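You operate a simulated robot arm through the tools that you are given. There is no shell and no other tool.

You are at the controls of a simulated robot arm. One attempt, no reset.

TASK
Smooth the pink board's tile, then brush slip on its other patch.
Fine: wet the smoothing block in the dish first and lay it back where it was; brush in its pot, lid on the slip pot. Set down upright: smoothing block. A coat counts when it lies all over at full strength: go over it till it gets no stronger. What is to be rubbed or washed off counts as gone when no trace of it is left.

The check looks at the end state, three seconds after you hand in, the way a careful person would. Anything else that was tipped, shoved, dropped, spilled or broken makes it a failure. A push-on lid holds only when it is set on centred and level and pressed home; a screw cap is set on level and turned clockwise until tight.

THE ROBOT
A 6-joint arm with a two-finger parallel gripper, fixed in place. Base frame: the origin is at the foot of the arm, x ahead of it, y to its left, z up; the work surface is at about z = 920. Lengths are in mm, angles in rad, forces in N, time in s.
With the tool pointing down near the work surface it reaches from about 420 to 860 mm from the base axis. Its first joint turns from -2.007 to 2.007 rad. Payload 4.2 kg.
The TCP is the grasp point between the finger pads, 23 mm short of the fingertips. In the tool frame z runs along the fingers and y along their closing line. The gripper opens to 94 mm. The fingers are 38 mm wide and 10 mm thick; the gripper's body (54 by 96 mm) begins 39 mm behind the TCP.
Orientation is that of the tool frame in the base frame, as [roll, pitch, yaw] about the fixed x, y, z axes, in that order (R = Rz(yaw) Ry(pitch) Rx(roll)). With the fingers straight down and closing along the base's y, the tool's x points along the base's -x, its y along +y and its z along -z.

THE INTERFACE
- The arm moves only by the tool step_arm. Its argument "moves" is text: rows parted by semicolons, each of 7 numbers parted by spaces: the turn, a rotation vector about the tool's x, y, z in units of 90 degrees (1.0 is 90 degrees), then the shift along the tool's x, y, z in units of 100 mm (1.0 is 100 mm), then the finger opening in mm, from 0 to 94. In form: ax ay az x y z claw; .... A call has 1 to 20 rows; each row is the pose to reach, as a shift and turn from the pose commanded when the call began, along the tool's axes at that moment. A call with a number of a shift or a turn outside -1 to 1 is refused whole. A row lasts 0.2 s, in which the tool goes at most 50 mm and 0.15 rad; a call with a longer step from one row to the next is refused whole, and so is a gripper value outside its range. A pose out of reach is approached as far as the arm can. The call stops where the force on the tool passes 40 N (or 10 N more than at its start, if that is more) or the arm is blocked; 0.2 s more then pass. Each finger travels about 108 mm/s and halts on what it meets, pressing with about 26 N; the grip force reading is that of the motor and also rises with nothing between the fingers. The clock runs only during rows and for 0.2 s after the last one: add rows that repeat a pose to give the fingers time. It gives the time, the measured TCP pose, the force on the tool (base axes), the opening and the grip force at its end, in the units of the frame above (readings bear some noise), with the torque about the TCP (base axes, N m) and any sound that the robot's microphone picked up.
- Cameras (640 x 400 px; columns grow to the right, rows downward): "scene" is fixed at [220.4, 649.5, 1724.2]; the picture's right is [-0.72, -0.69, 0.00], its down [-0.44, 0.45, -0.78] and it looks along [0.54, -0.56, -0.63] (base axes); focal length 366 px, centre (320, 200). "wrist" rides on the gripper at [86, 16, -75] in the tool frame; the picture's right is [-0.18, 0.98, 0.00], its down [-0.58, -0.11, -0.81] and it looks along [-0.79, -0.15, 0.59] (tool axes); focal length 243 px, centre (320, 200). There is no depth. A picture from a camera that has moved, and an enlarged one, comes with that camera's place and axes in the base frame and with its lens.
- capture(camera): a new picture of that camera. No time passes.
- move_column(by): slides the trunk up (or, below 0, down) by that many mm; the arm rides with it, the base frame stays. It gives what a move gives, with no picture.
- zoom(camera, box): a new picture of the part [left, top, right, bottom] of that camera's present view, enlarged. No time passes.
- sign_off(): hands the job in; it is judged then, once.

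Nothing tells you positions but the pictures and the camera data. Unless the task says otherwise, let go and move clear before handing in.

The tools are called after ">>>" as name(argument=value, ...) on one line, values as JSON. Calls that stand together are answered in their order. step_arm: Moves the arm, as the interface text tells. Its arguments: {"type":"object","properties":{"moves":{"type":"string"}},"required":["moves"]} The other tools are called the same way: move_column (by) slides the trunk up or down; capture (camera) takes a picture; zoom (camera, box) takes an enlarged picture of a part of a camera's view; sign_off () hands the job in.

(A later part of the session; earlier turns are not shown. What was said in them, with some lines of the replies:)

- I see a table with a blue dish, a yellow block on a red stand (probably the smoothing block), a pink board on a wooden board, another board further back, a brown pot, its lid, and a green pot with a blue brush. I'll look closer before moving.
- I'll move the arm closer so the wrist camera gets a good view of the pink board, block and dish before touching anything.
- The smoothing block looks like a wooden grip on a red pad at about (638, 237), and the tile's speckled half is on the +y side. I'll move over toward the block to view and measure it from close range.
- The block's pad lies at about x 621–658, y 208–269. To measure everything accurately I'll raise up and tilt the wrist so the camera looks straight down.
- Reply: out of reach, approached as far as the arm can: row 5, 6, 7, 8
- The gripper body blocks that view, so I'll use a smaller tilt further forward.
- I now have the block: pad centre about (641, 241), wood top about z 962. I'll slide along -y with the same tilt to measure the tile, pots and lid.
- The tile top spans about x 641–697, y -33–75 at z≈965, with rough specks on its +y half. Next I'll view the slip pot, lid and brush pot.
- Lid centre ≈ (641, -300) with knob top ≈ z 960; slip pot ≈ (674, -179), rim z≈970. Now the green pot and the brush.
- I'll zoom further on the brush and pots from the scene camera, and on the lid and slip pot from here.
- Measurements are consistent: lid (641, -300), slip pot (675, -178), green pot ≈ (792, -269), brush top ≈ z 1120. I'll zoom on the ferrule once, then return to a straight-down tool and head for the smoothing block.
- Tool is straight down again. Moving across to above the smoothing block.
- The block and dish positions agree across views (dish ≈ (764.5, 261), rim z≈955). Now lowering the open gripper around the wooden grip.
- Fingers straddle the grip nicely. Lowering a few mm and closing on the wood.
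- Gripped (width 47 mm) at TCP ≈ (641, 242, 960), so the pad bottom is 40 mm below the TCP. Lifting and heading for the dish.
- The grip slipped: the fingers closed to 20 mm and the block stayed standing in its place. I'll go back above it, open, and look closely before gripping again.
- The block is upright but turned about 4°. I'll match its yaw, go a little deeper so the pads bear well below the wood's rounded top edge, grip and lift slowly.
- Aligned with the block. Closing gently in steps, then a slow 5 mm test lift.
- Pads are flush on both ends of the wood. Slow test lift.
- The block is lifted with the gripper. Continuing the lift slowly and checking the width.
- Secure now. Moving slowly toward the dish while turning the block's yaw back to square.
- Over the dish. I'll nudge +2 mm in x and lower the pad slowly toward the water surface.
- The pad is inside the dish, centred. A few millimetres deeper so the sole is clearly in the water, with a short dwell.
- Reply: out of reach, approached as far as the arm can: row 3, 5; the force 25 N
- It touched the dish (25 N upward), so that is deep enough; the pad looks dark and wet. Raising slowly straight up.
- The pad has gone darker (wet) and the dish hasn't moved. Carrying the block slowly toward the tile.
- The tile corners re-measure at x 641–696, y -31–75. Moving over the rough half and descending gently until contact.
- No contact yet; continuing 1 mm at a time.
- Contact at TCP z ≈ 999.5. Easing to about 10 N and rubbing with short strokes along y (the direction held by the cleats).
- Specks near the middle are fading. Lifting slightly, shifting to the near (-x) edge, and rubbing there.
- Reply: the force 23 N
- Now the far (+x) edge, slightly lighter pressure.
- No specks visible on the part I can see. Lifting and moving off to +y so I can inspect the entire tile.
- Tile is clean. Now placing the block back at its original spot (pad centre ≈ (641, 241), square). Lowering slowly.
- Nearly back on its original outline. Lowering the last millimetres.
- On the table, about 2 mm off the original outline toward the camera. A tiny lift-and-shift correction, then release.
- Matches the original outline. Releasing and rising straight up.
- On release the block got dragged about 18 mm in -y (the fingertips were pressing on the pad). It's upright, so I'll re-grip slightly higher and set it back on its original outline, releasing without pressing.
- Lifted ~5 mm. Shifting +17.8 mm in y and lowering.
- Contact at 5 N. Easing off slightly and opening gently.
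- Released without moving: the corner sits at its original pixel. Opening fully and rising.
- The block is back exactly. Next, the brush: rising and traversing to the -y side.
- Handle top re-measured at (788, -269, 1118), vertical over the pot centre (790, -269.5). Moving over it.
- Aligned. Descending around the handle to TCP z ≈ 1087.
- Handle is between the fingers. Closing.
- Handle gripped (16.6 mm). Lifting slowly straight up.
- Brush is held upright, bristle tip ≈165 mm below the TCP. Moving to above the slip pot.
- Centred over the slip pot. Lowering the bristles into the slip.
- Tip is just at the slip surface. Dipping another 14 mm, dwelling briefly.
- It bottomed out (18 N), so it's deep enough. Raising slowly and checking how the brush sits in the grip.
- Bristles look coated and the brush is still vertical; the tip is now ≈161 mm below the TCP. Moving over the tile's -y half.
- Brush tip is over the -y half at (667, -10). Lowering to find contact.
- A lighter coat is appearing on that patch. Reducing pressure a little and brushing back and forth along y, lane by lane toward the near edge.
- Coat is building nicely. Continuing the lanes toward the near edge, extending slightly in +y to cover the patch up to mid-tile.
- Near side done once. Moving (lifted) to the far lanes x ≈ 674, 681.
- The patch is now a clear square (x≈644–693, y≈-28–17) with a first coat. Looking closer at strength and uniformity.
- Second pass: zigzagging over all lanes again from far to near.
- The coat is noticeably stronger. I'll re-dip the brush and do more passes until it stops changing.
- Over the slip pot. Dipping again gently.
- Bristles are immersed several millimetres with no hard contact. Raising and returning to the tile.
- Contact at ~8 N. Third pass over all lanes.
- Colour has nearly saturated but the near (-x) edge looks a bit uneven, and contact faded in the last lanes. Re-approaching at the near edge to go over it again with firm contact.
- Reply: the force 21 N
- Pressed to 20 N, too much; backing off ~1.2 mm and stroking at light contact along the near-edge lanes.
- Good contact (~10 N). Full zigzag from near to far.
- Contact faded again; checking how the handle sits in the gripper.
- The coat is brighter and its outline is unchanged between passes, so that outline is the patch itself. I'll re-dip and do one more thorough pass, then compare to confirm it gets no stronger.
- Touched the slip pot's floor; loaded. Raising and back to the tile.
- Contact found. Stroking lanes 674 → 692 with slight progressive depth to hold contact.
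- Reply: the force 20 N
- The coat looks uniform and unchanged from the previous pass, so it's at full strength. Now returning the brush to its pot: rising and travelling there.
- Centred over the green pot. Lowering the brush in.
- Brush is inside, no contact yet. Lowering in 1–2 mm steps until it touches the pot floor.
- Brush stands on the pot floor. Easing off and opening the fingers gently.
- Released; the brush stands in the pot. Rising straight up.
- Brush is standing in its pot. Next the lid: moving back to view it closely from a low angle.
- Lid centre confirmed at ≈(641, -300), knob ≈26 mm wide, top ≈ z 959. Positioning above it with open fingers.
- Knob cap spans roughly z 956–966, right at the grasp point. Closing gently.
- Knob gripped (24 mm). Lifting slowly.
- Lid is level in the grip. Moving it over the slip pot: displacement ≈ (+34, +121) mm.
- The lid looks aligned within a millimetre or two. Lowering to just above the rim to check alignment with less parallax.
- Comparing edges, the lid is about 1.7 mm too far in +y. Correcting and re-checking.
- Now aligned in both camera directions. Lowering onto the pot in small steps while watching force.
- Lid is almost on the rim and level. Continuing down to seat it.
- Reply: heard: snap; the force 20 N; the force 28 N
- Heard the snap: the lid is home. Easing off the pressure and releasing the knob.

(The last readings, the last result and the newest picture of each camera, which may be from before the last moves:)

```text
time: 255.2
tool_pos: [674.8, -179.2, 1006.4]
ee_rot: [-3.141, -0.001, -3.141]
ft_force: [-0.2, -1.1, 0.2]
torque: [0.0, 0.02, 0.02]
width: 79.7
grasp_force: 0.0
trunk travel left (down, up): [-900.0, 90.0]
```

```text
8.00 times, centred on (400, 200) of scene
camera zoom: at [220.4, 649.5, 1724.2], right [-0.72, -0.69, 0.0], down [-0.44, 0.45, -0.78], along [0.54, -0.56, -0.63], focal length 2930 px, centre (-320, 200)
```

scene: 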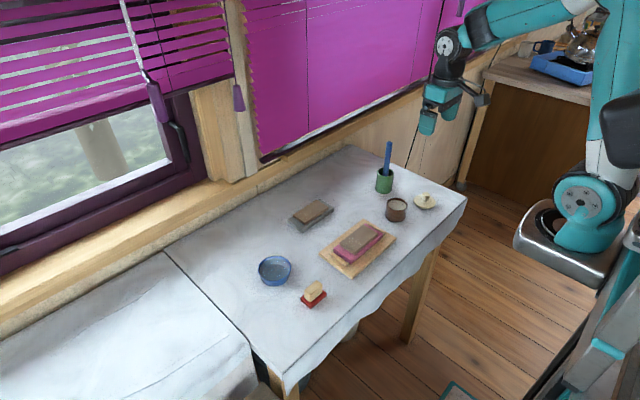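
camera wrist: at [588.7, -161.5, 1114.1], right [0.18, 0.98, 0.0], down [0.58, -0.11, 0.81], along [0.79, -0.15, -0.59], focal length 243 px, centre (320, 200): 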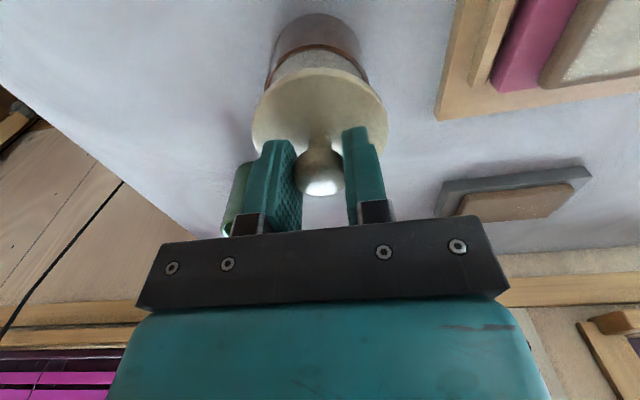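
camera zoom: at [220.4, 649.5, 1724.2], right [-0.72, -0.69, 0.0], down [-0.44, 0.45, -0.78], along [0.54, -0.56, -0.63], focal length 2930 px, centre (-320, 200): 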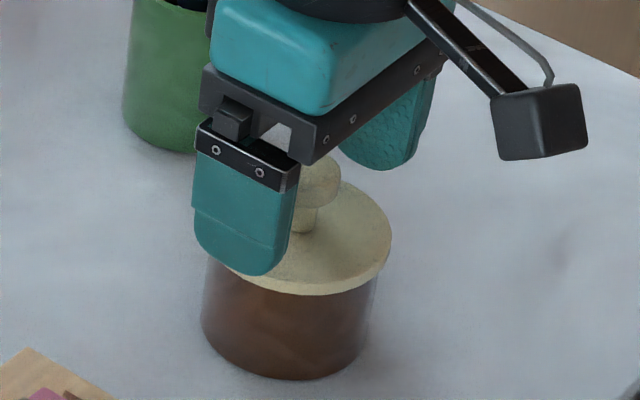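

>>> step_arm(moves="0 0 0 0 0 -0.05 94; 0 0 0 0 0 -0.2 94; 0 0 0 0 0 -0.5 94; 0 0 0 0 0 -0.8 94; 0 0 0 0 0 -1 94")

>>> step_arm(moves="0 0 0 0.4 0 -0.1 94; 0 0 0 0.8 0 -0.2 94; 0 0 0 1 0 -0.3 94; 0 0 0 1 0 -0.3 94")

>>> zoom(camera="scene", box=[375, 175, 425, 225])

>>> capture(camera="scene")

>>> capture(camera="wrist")

```text
time: 256.4
tool_pos: [673.5, -177.7, 1106.9]
ee_rot: [3.141, -0.002, 3.141]
ft_force: [0.6, -0.5, -0.3]
torque: [0.01, 0.01, -0.01]
width: 93.6
grasp_force: 0.0
trunk travel left (down, up): [-900.0, 90.0]
```

```text
time: 257.4
tool_pos: [572.7, -178.1, 1135.0]
ee_rot: [-3.141, -0.002, -3.141]
ft_force: [-1.0, 1.5, -0.4]
torque: [0.04, -0.03, 0.0]
width: 94.2
grasp_force: 0.1
trunk travel left (down, up): [-900.0, 90.0]
```

```text
8.00 times, centred on (400, 200) of scene
camera zoom: at [220.4, 649.5, 1724.2], right [-0.72, -0.69, 0.0], down [-0.44, 0.45, -0.78], along [0.54, -0.56, -0.63], focal length 2930 px, centre (-320, 200)
```

zoom: 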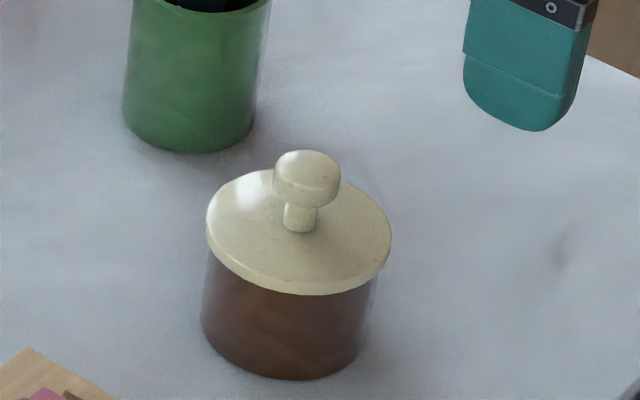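

```text
taken
```

scene: 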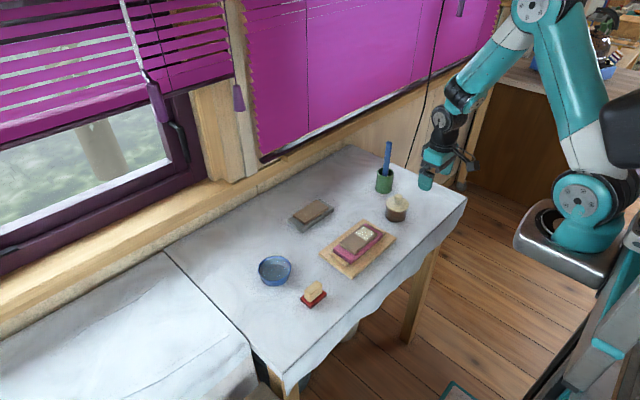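

```text
taken
camera wrist: at [486.8, -162.8, 1210.1], right [0.18, 0.98, 0.0], down [0.58, -0.11, 0.81], along [0.79, -0.15, -0.59], focal length 243 px, centre (320, 200)
```

wrist: 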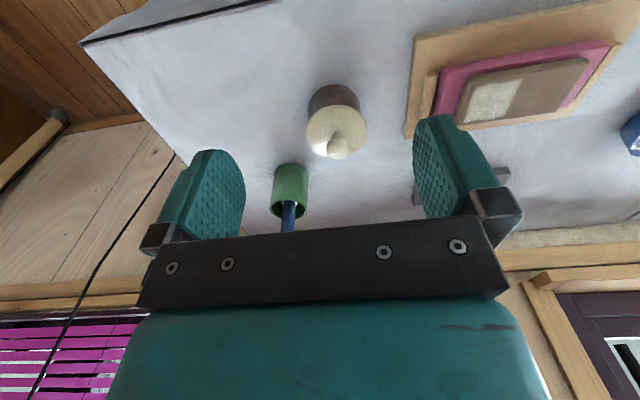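

Lid is seated level and centred, pot not shifted. Checking the coat, tile and other items once more.

>>> zoom(camera="wrist", box=[430, 40, 600, 130])

>>> zoom(camera="scene", box=[240, 180, 400, 310])

>>> zoom(camera="scene", box=[342, 220, 386, 256])

>>> zoom(camera="scene", box=[360, 130, 420, 200])

```text
3.76 times, centred on (515, 85) of wrist
camera zoom: at [486.8, -162.8, 1210.1], right [0.18, 0.98, 0.0], down [0.58, -0.11, 0.81], along [0.79, -0.15, -0.59], focal length 913 px, centre (-414, 633)
```

zoom: 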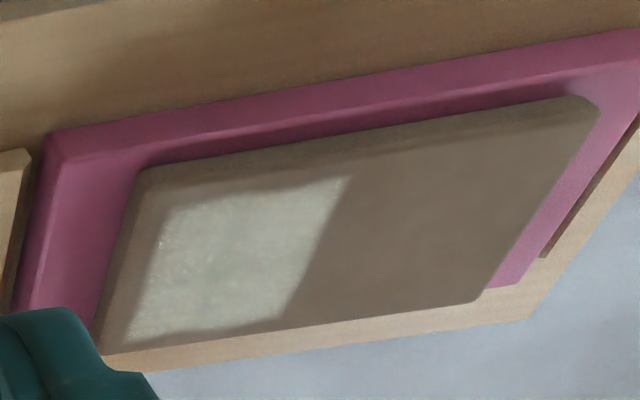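

```text
3.08 times, centred on (320, 245) of scene
camera zoom: at [220.4, 649.5, 1724.2], right [-0.72, -0.69, 0.0], down [-0.44, 0.45, -0.78], along [0.54, -0.56, -0.63], focal length 1127 px, centre (320, 62)
```

zoom: 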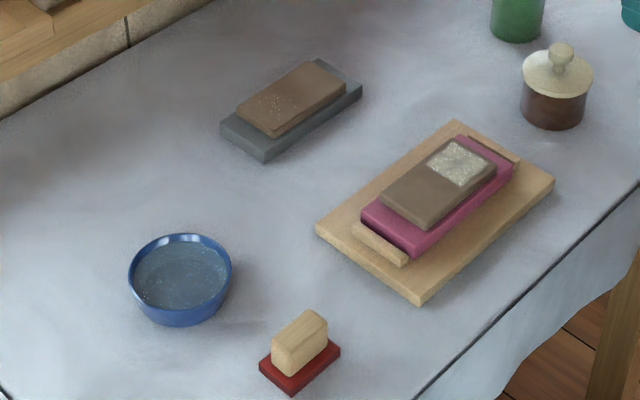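

```text
11.11 times, centred on (364, 238) of scene
camera zoom: at [220.4, 649.5, 1724.2], right [-0.72, -0.69, 0.0], down [-0.44, 0.45, -0.78], along [0.54, -0.56, -0.63], focal length 4069 px, centre (-169, -222)
```

zoom: 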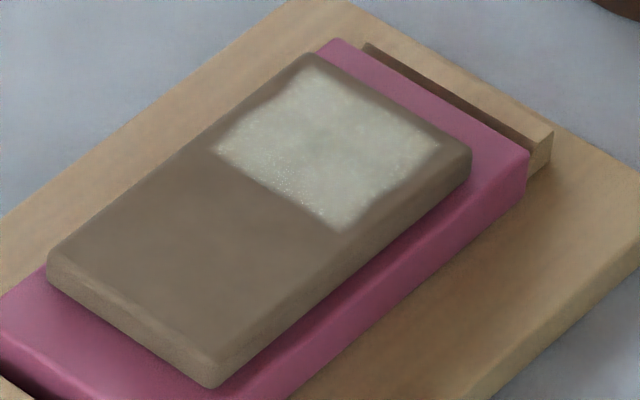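

```text
5.71 times, centred on (390, 165) of scene
camera zoom: at [220.4, 649.5, 1724.2], right [-0.72, -0.69, 0.0], down [-0.44, 0.45, -0.78], along [0.54, -0.56, -0.63], focal length 2092 px, centre (-80, 400)
```

zoom: 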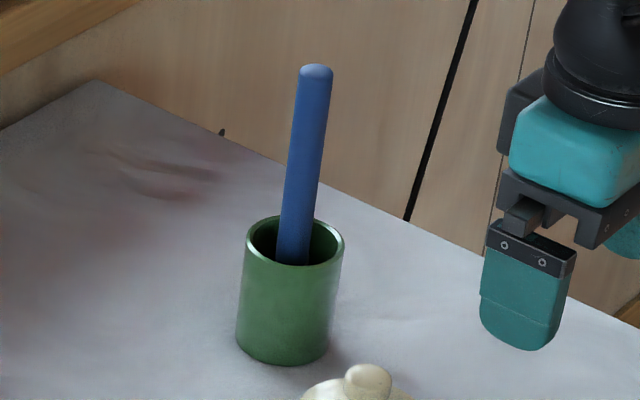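

>>> zoom(camera="scene", box=[361, 224, 376, 240])

>>> zoom(camera="wrist", box=[455, 80, 530, 135])

```text
16.00 times, centred on (368, 232) of scene
camera zoom: at [220.4, 649.5, 1724.2], right [-0.72, -0.69, 0.0], down [-0.44, 0.45, -0.78], along [0.54, -0.56, -0.63], focal length 5859 px, centre (-456, -312)
```

zoom: 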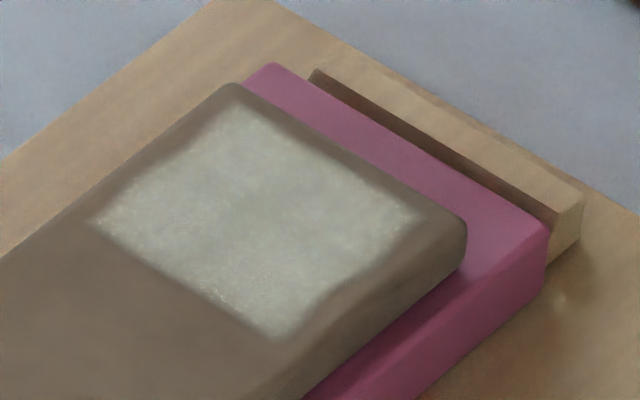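

```text
7.27 times, centred on (492, 108) of wrist
camera zoom: at [486.8, -162.8, 1210.1], right [0.18, 0.98, 0.0], down [0.58, -0.11, 0.81], along [0.79, -0.15, -0.59], focal length 1764 px, centre (-934, 873)
```

zoom: 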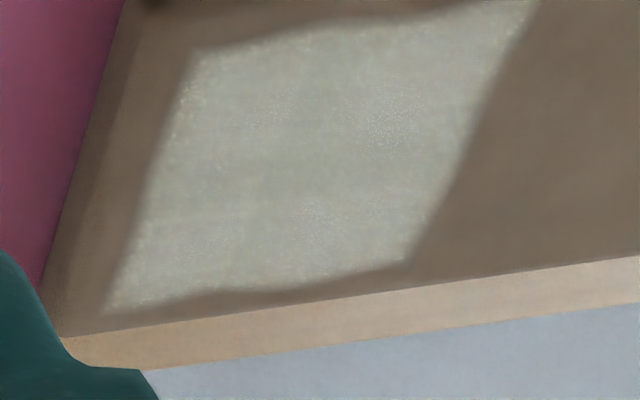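

The tile's rough half is free of specks and the other patch has an even coat. The smoothing block is back upright in its place, the brush is in its pot, and the lid is snapped on. The arm has let go and is clear, so I'm handing in.

>>> sign_off()

```text
The job is handed in.
```

I've handed the job in; no pass or fail came back. In the last pictures everything looked done:

- **Tile:** I wet the smoothing block in the dish and rubbed the rough half until no specks showed.
- **Slip coat:** The other patch on the pink board has an even coat. Between the last two passes I could see no change by eye, so I took it to be at full strength.
- **Smoothing block:** It is upright and back on its original outline. The first lift slipped and turned it a few degrees. When I first set it back, it was dragged about 18 mm, so I gripped it again and put it right.
- **Brush:** It is standing in its green pot.
- **Slip pot:** The lid is on centred and level, and I heard it snap when I pressed it.

Both tools pressed harder than I meant at times. The block touched the dish once at about 25 N, and the brush touched the bottom of the slip pot twice and pressed the tile at about 20 N. In the pictures the dish, slip pot and pink board had not moved.
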